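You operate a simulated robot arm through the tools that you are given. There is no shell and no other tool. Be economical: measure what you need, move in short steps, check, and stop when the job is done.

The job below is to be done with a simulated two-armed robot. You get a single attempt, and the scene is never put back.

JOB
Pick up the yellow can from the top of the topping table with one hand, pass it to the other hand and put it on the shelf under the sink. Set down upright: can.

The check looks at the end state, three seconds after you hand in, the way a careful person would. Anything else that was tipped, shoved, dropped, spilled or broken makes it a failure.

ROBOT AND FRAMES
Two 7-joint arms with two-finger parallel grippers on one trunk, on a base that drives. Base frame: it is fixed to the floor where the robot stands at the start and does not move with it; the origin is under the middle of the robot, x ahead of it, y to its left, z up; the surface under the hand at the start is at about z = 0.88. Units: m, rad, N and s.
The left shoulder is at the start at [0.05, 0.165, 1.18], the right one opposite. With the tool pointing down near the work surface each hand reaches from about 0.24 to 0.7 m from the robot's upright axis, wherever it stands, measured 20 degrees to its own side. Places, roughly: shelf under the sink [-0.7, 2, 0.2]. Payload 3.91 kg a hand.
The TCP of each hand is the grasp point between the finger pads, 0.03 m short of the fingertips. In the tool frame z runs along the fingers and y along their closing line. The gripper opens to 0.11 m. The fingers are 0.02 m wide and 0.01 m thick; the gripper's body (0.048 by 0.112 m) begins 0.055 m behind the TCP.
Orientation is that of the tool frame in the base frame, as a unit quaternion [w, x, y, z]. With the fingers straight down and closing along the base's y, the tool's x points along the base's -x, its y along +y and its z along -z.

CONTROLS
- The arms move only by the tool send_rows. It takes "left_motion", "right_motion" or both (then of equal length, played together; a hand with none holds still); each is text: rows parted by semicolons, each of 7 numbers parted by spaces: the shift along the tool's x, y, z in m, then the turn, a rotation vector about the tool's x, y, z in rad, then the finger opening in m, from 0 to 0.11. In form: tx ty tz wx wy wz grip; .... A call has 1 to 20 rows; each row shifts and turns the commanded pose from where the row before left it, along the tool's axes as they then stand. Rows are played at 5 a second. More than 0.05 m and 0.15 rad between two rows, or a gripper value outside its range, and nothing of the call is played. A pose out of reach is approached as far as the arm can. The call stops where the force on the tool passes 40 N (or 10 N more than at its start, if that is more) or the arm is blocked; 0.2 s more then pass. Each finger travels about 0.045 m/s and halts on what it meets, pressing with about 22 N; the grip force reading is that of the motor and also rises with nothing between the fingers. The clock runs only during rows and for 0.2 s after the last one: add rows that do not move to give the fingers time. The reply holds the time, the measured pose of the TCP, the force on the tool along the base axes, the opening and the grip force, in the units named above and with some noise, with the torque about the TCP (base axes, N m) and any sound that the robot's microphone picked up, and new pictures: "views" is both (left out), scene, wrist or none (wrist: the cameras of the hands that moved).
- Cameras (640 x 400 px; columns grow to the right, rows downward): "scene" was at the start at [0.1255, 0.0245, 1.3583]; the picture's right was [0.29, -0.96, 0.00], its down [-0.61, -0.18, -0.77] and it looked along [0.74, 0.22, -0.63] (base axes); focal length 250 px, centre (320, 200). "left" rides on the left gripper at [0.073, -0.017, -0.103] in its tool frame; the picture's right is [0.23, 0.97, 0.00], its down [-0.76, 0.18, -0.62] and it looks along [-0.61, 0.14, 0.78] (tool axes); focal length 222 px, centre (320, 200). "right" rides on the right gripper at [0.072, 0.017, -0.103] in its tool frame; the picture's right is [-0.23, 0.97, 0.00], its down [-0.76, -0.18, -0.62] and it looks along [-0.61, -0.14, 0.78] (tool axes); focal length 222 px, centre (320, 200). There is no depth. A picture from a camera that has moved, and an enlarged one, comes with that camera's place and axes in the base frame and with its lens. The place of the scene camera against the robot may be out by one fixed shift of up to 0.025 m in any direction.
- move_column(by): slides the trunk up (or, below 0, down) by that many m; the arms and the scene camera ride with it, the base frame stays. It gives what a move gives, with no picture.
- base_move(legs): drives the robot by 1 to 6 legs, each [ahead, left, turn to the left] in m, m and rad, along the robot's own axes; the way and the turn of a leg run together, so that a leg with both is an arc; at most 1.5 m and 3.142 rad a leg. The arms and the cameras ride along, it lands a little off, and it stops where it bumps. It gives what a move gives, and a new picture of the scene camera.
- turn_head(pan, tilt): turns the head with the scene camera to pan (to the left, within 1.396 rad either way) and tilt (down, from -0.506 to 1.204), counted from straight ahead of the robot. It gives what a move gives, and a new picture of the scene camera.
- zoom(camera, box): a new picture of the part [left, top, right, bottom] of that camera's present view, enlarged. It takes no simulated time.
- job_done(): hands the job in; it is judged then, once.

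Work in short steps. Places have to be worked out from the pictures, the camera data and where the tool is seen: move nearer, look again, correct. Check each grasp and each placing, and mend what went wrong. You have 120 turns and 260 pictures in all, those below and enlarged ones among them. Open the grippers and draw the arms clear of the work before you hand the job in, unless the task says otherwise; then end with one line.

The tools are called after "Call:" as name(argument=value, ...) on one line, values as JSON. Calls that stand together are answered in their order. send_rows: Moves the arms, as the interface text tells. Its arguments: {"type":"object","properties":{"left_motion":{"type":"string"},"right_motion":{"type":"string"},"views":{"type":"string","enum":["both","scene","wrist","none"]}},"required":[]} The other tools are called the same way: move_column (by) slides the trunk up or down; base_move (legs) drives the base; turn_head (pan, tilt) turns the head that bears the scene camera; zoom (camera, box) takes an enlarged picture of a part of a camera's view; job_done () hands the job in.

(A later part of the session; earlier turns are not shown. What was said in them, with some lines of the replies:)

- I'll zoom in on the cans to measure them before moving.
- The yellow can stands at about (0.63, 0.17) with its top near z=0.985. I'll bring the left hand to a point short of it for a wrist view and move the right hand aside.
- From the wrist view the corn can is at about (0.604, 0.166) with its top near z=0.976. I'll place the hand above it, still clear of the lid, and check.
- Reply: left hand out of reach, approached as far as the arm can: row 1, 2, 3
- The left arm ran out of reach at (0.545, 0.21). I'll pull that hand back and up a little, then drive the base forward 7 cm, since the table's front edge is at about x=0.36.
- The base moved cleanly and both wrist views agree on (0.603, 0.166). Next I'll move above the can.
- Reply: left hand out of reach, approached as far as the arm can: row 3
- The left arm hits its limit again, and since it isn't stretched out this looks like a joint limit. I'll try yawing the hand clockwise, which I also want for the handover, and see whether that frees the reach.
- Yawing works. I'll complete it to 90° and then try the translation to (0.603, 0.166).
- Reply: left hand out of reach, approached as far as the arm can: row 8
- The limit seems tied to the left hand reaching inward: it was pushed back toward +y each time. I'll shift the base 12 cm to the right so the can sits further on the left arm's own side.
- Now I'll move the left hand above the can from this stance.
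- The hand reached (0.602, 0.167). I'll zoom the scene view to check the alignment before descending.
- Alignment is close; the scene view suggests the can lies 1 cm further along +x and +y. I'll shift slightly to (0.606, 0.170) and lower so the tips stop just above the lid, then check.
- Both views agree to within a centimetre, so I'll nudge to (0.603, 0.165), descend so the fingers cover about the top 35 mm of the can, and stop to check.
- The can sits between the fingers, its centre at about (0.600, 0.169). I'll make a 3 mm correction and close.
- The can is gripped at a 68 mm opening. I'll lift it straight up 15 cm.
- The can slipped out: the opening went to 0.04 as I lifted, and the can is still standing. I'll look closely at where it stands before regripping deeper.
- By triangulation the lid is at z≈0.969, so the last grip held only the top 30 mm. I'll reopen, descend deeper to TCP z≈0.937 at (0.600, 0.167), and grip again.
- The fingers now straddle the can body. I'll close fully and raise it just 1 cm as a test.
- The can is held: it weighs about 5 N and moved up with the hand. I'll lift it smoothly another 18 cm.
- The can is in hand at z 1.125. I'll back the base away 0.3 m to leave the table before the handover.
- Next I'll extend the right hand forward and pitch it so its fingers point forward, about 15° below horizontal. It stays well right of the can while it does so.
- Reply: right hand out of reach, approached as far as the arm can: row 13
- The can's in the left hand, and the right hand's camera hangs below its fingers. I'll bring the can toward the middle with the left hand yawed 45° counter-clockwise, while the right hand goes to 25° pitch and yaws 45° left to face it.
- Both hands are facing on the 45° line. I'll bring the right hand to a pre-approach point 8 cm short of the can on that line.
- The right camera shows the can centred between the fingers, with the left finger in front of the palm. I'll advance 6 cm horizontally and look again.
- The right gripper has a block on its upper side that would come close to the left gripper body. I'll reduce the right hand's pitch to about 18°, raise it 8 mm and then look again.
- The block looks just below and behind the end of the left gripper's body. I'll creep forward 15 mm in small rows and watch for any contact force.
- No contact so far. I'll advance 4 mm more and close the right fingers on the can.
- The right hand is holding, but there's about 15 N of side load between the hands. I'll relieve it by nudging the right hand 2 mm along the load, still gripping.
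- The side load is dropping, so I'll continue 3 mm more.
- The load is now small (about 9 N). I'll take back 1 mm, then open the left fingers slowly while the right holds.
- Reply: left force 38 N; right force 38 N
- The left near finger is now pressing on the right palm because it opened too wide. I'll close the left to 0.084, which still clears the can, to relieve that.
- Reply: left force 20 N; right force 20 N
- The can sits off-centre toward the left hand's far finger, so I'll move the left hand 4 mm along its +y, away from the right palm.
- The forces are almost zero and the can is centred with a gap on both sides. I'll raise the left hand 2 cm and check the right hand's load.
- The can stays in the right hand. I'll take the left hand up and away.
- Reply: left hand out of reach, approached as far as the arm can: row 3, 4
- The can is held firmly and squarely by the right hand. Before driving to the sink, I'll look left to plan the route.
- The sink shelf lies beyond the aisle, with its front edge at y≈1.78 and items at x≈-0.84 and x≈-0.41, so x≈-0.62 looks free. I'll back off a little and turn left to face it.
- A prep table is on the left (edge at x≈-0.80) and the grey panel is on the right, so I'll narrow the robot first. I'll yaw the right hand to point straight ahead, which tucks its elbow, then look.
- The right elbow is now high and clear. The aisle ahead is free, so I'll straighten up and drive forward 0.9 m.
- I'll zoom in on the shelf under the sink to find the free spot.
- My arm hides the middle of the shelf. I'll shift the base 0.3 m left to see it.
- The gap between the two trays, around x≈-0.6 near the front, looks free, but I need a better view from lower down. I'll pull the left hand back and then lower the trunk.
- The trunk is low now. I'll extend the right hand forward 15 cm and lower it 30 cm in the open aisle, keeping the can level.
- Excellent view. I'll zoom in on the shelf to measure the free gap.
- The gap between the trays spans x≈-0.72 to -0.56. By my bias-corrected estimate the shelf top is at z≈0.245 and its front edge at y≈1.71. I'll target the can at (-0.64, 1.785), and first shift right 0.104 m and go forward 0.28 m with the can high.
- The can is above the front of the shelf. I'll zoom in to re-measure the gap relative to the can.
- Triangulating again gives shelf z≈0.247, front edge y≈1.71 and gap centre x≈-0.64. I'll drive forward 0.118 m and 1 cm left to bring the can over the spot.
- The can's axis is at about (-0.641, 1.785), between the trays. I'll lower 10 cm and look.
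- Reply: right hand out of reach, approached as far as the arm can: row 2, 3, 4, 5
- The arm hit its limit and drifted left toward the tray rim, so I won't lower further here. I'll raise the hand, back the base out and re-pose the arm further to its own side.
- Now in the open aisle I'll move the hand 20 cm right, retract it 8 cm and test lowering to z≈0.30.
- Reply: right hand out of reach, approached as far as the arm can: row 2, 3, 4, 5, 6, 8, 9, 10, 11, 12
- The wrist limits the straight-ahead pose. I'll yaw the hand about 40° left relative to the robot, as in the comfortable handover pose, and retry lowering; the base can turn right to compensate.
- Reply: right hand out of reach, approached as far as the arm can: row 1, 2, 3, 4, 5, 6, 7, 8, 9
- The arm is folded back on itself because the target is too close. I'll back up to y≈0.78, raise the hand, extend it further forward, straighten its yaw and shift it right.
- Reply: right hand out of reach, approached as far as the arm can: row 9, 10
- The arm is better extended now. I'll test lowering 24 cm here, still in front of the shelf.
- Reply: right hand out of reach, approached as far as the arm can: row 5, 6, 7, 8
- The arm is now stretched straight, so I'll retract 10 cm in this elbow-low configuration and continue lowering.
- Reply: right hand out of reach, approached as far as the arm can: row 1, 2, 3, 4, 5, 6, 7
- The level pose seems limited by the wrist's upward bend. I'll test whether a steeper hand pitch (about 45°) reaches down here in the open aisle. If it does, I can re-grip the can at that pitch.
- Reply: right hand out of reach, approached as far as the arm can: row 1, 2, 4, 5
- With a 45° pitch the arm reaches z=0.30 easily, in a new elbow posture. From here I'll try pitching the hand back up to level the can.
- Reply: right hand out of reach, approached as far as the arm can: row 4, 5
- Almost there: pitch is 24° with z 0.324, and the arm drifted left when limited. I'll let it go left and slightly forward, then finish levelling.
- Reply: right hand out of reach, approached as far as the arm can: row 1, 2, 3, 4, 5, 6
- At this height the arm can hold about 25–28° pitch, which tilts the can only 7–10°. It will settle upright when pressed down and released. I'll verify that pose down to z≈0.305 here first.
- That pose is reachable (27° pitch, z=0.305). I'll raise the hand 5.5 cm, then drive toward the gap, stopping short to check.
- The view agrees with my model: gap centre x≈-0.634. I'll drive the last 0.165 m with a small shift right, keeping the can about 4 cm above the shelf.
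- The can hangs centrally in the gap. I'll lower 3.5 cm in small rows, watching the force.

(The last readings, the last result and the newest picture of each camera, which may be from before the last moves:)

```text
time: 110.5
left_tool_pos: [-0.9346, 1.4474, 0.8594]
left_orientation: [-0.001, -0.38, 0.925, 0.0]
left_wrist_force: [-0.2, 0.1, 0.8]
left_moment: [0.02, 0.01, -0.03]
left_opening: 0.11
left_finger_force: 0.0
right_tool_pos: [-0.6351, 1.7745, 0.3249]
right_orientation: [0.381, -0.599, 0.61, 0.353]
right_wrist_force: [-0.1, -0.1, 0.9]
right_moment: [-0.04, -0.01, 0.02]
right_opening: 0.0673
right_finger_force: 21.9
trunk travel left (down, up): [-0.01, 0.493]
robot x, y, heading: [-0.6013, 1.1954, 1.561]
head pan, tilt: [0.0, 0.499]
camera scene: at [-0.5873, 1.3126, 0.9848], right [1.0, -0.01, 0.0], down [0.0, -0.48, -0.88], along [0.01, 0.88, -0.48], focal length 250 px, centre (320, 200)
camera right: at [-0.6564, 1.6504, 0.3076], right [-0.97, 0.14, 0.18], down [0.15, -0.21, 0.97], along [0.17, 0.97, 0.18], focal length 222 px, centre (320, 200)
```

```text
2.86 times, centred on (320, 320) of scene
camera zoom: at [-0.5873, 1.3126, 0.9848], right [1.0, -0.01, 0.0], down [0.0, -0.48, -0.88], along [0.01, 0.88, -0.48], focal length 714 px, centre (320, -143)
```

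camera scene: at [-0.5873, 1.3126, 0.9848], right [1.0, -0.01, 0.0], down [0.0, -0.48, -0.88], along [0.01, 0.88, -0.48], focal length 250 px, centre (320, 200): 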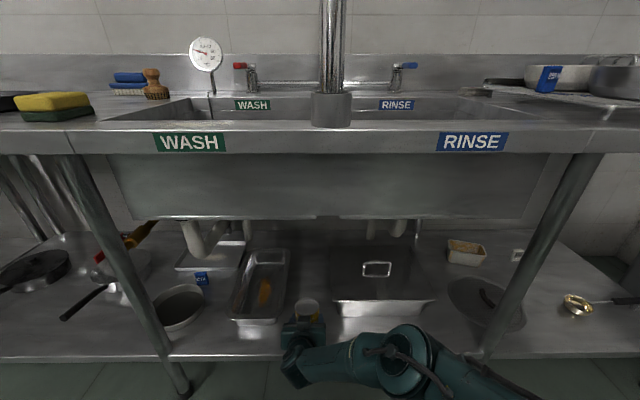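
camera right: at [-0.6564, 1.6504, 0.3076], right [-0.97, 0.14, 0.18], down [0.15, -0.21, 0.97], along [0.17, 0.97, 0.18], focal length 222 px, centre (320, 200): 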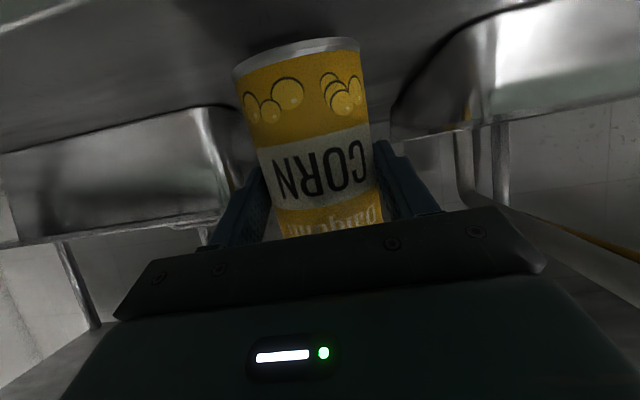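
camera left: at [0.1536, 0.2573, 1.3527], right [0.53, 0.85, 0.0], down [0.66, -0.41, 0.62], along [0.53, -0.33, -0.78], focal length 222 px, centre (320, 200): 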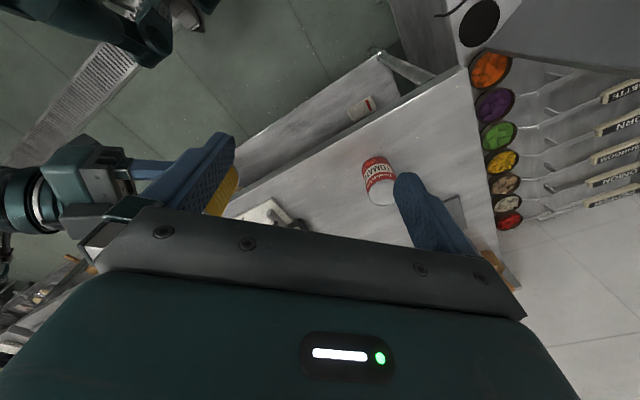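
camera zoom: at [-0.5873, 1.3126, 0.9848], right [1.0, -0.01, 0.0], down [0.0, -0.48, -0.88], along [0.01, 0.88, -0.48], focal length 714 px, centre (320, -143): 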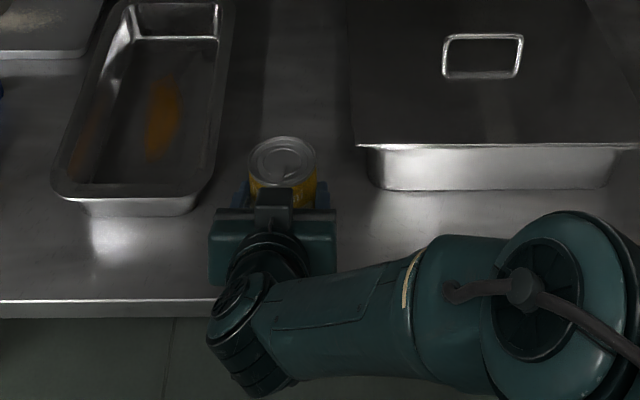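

No contact yet at z=0.325. I'll continue down in 3 mm rows.

Call:
send_rows(right_motion="0.0027 0 0.0014 0 0 0 0.03;0.0027 0 0.0014 0 0 0 0.03;0.0027 0 0.0014 0 0 0 0.03;0 0 0 0 0 0 0.03", views="none")

```text
time: 111.5
left_tool_pos: [-0.937, 1.4471, 0.8599]
left_orientation: [-0.001, -0.38, 0.925, 0.0]
left_wrist_force: [0.7, 0.1, -0.5]
left_moment: [0.01, 0.0, 0.04]
left_opening: 0.1101
left_finger_force: 0.0
right_tool_pos: [-0.6357, 1.7751, 0.3152]
right_orientation: [0.381, -0.598, 0.61, 0.353]
right_wrist_force: [-1.4, -0.2, -0.6]
right_moment: [-0.07, -0.02, -0.01]
right_opening: 0.067
right_finger_force: 22.2
trunk travel left (down, up): [-0.01, 0.493]
robot x, y, heading: [-0.6026, 1.188, 1.561]
head pan, tilt: [0.0, 0.499]
```

Still no contact, so I'll keep going.

Call:
send_rows(right_motion="0.0027 0 0.0014 0 0 0 0.03;0.0027 0 0.0014 0 0 0 0.03;0.0027 0 0.0014 0 0 0 0.03;0 0 0 0 0 0 0.03", views="wrist")

```text
time: 112.5
left_tool_pos: [-0.9357, 1.4465, 0.8607]
left_orientation: [0.0, -0.38, 0.925, 0.001]
left_wrist_force: [0.7, -0.4, 0.4]
left_moment: [-0.02, 0.02, 0.01]
left_opening: 0.11
left_finger_force: 0.0
right_tool_pos: [-0.6355, 1.7755, 0.3085]
right_orientation: [0.383, -0.597, 0.61, 0.354]
right_wrist_force: [-1.8, -1.9, 14.6]
right_moment: [0.63, 0.13, 0.05]
right_opening: 0.0666
right_finger_force: 22.6
trunk travel left (down, up): [-0.01, 0.493]
robot x, y, heading: [-0.5998, 1.1901, 1.56]
head pan, tilt: [0.0, 0.499]
camera right: at [-0.6565, 1.6513, 0.2909], right [-0.97, 0.14, 0.18], down [0.15, -0.21, 0.97], along [0.17, 0.97, 0.19], focal length 222 px, centre (320, 200)
```

right: 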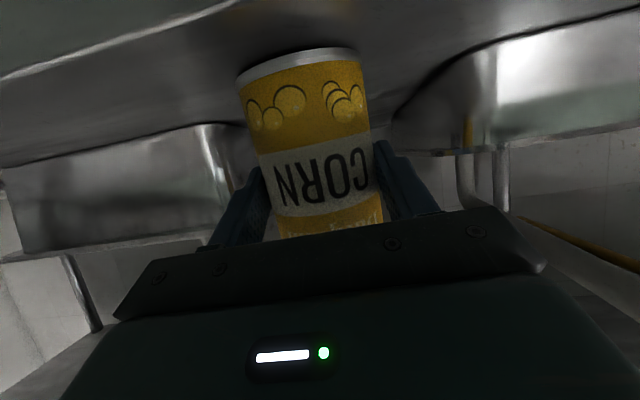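

The shelf contact registers 15 N. I'll press 5 mm more so the can rotates level in the pads.

Call:
send_rows(right_motion="0.0022 0 0.0012 0 0 0 0.03;0.0022 0 0.0012 0 0 0 0.03;0 0 0 0 0 0 0.03", views="wrist")

Call:
zoom(camera="scene", box=[260, 270, 360, 340])

```text
time: 113.3
left_tool_pos: [-0.936, 1.4469, 0.8609]
left_orientation: [-0.001, -0.38, 0.925, 0.001]
left_wrist_force: [-0.2, -0.5, 0.4]
left_moment: [0.01, 0.0, 0.0]
left_opening: 0.1102
left_finger_force: 0.1
right_tool_pos: [-0.6348, 1.7767, 0.3035]
right_orientation: [0.381, -0.599, 0.61, 0.353]
right_wrist_force: [-1.0, -4.2, 7.3]
right_moment: [0.22, 0.24, 0.07]
right_opening: 0.0672
right_finger_force: 21.9
trunk travel left (down, up): [-0.01, 0.493]
robot x, y, heading: [-0.6037, 1.1897, 1.562]
head pan, tilt: [0.0, 0.499]
camera right: at [-0.6565, 1.652, 0.2857], right [-0.97, 0.14, 0.18], down [0.15, -0.21, 0.97], along [0.17, 0.97, 0.18], focal length 222 px, centre (320, 200)
```

right: 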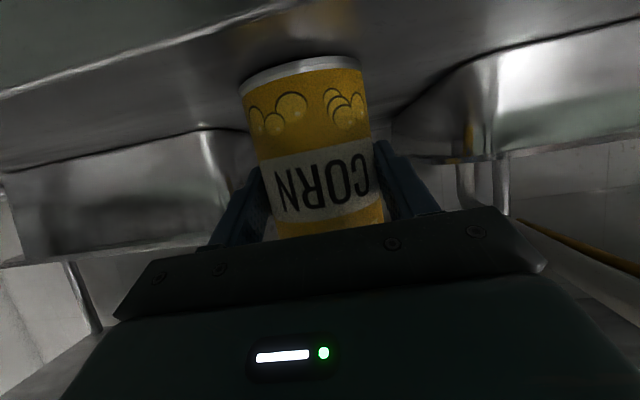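

```text
5.71 times, centred on (310, 305) of scene
camera zoom: at [-0.5873, 1.312, 0.9853], right [1.0, -0.01, 0.0], down [0.0, -0.48, -0.88], along [0.01, 0.88, -0.48], focal length 1429 px, centre (377, -400)
```

zoom: 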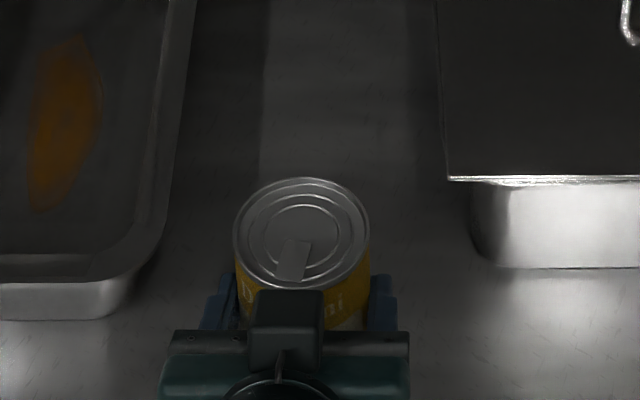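

The can has rotated to nearly upright under light pressure. I'll press 1.5 mm more and then open the fingers gently.

Call:
send_rows(right_motion="0.0013 0 0.0007 0 0 0 0.03;0 0 0 0 0 0 0.03;0 0 0 0 0 0 0.064;0 0 0 0 0 0 0.07;0 0 0 0 0 0 0.074;0 0 0 0 0 0 0.08;0 0 0 0 0 0 0.085;0 0 0 0 0 0 0.09;0 0 0 0 0 0 0.09", views="wrist")

Call:
zoom(camera="scene", box=[260, 270, 360, 340])

```text
time: 115.3
left_tool_pos: [-0.9347, 1.4481, 0.8597]
left_orientation: [-0.001, -0.38, 0.925, -0.002]
left_wrist_force: [-0.7, 0.1, -0.2]
left_moment: [-0.01, 0.01, -0.01]
left_opening: 0.1101
left_finger_force: 0.0
right_tool_pos: [-0.6311, 1.7854, 0.3068]
right_orientation: [0.388, -0.594, 0.608, 0.355]
right_wrist_force: [0.3, 0.5, -0.5]
right_moment: [-0.01, 0.02, -0.01]
right_opening: 0.0897
right_finger_force: 0.1
trunk travel left (down, up): [-0.01, 0.493]
robot x, y, heading: [-0.6019, 1.192, 1.562]
head pan, tilt: [0.0, 0.499]
camera right: at [-0.6538, 1.661, 0.2879], right [-0.97, 0.14, 0.18], down [0.14, -0.22, 0.96], along [0.17, 0.96, 0.2], focal length 222 px, centre (320, 200)
```

right: 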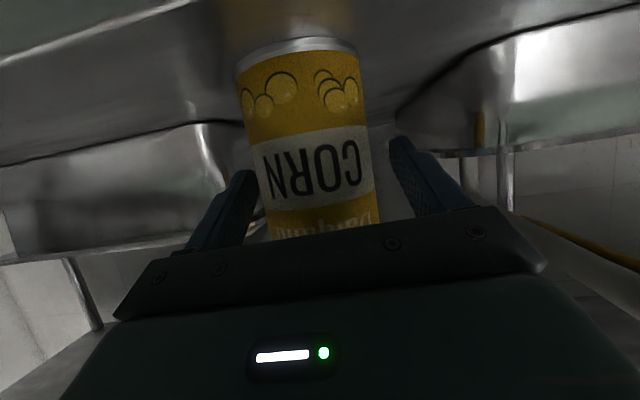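

```text
5.71 times, centred on (310, 305) of scene
camera zoom: at [-0.587, 1.3144, 0.9844], right [1.0, -0.01, 0.0], down [0.0, -0.48, -0.88], along [0.01, 0.88, -0.48], focal length 1429 px, centre (377, -400)
```

zoom: 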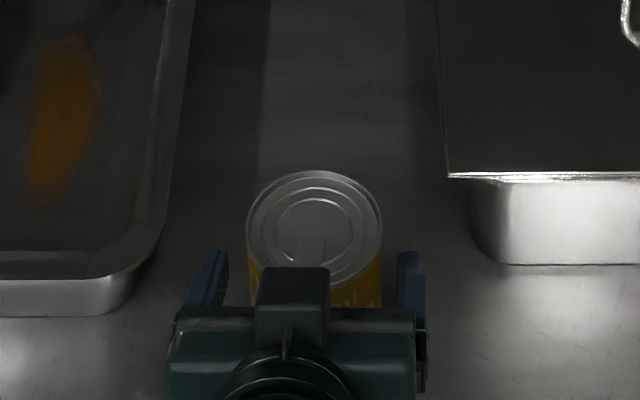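

The can is released and standing, with gaps on both sides of the fingers. I'll back the base straight out slowly.

Call:
base_move(legs=[[-0.08, 0, 0]])

Call:
zoom(camera="scene", box=[240, 230, 380, 330])

```text
time: 116.4
left_tool_pos: [-0.9363, 1.3667, 0.86]
left_orientation: [-0.001, -0.38, 0.925, -0.002]
left_wrist_force: [-0.3, 0.4, 0.6]
left_moment: [0.0, 0.03, 0.04]
left_opening: 0.1098
left_finger_force: 0.1
right_tool_pos: [-0.6355, 1.7027, 0.3065]
right_orientation: [0.387, -0.595, 0.608, 0.355]
right_wrist_force: [0.5, 0.6, 0.0]
right_moment: [0.01, -0.02, -0.01]
right_opening: 0.0901
right_finger_force: 0.0
trunk travel left (down, up): [-0.01, 0.493]
robot x, y, heading: [-0.5999, 1.1098, 1.565]
head pan, tilt: [0.0, 0.499]
camera scene: at [-0.5879, 1.2338, 0.9843], right [1.0, -0.01, 0.0], down [0.0, -0.48, -0.88], along [0.01, 0.88, -0.48], focal length 250 px, centre (320, 200)
```

scene: 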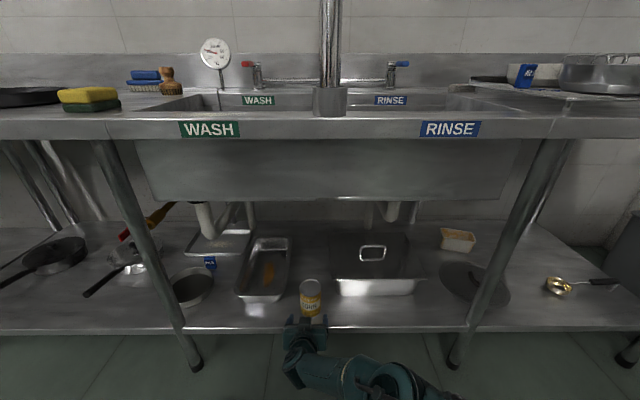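

```text
4.00 times, centred on (310, 280) of scene
camera zoom: at [-0.5879, 1.2338, 0.9843], right [1.0, -0.01, 0.0], down [0.0, -0.48, -0.88], along [0.01, 0.88, -0.48], focal length 1000 px, centre (360, -120)
```

zoom: 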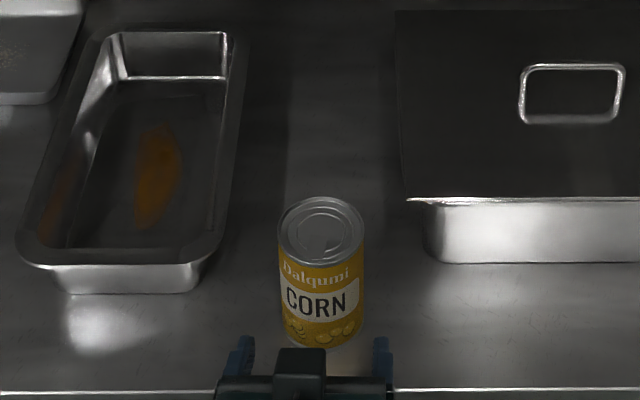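

The can stands upright on the shelf between the trays and nothing else has moved. I'll back further out to clear the arms and take a last look.

Call:
base_move(legs=[[-0.28, 0, 0]])

Call:
zoom(camera="scene", box=[200, 170, 440, 320])

```text
time: 118.3
left_tool_pos: [-0.939, 1.0893, 0.8591]
left_orientation: [-0.001, -0.382, 0.924, -0.001]
left_wrist_force: [0.4, -0.6, 0.6]
left_moment: [-0.01, 0.0, 0.03]
left_opening: 0.1102
left_finger_force: 0.1
right_tool_pos: [-0.6383, 1.4273, 0.3067]
right_orientation: [0.387, -0.596, 0.607, 0.356]
right_wrist_force: [-0.7, 0.0, 0.1]
right_moment: [-0.01, 0.01, 0.03]
right_opening: 0.0899
right_finger_force: 0.1
trunk travel left (down, up): [-0.01, 0.493]
robot x, y, heading: [-0.6055, 0.834, 1.564]
head pan, tilt: [0.0, 0.499]
camera scene: at [-0.5898, 0.957, 0.9846], right [1.0, 0.0, 0.0], down [0.0, -0.48, -0.88], along [0.0, 0.88, -0.48], focal length 250 px, centre (320, 200)
```

scene: 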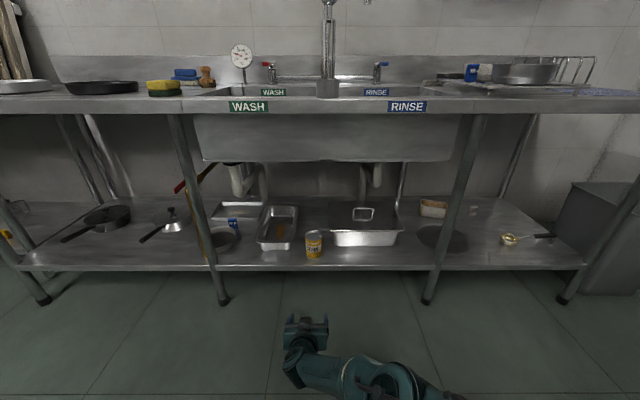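

```text
2.67 times, centred on (320, 245) of scene
camera zoom: at [-0.5898, 0.957, 0.9846], right [1.0, 0.0, 0.0], down [0.0, -0.48, -0.88], along [0.0, 0.88, -0.48], focal length 667 px, centre (320, 80)
```

zoom: 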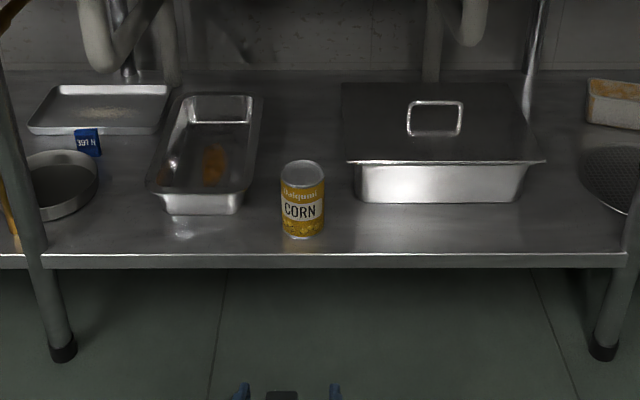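

The can stands upright, fully on the shelf. Both hands are empty, open and clear, so I'll hand in.

Call:
job_done()

```text
The job is handed in.
```

The yellow corn can was picked up with the left hand, passed to the right hand and set upright on the shelf under the sink; as far as I could see, nothing else was disturbed.
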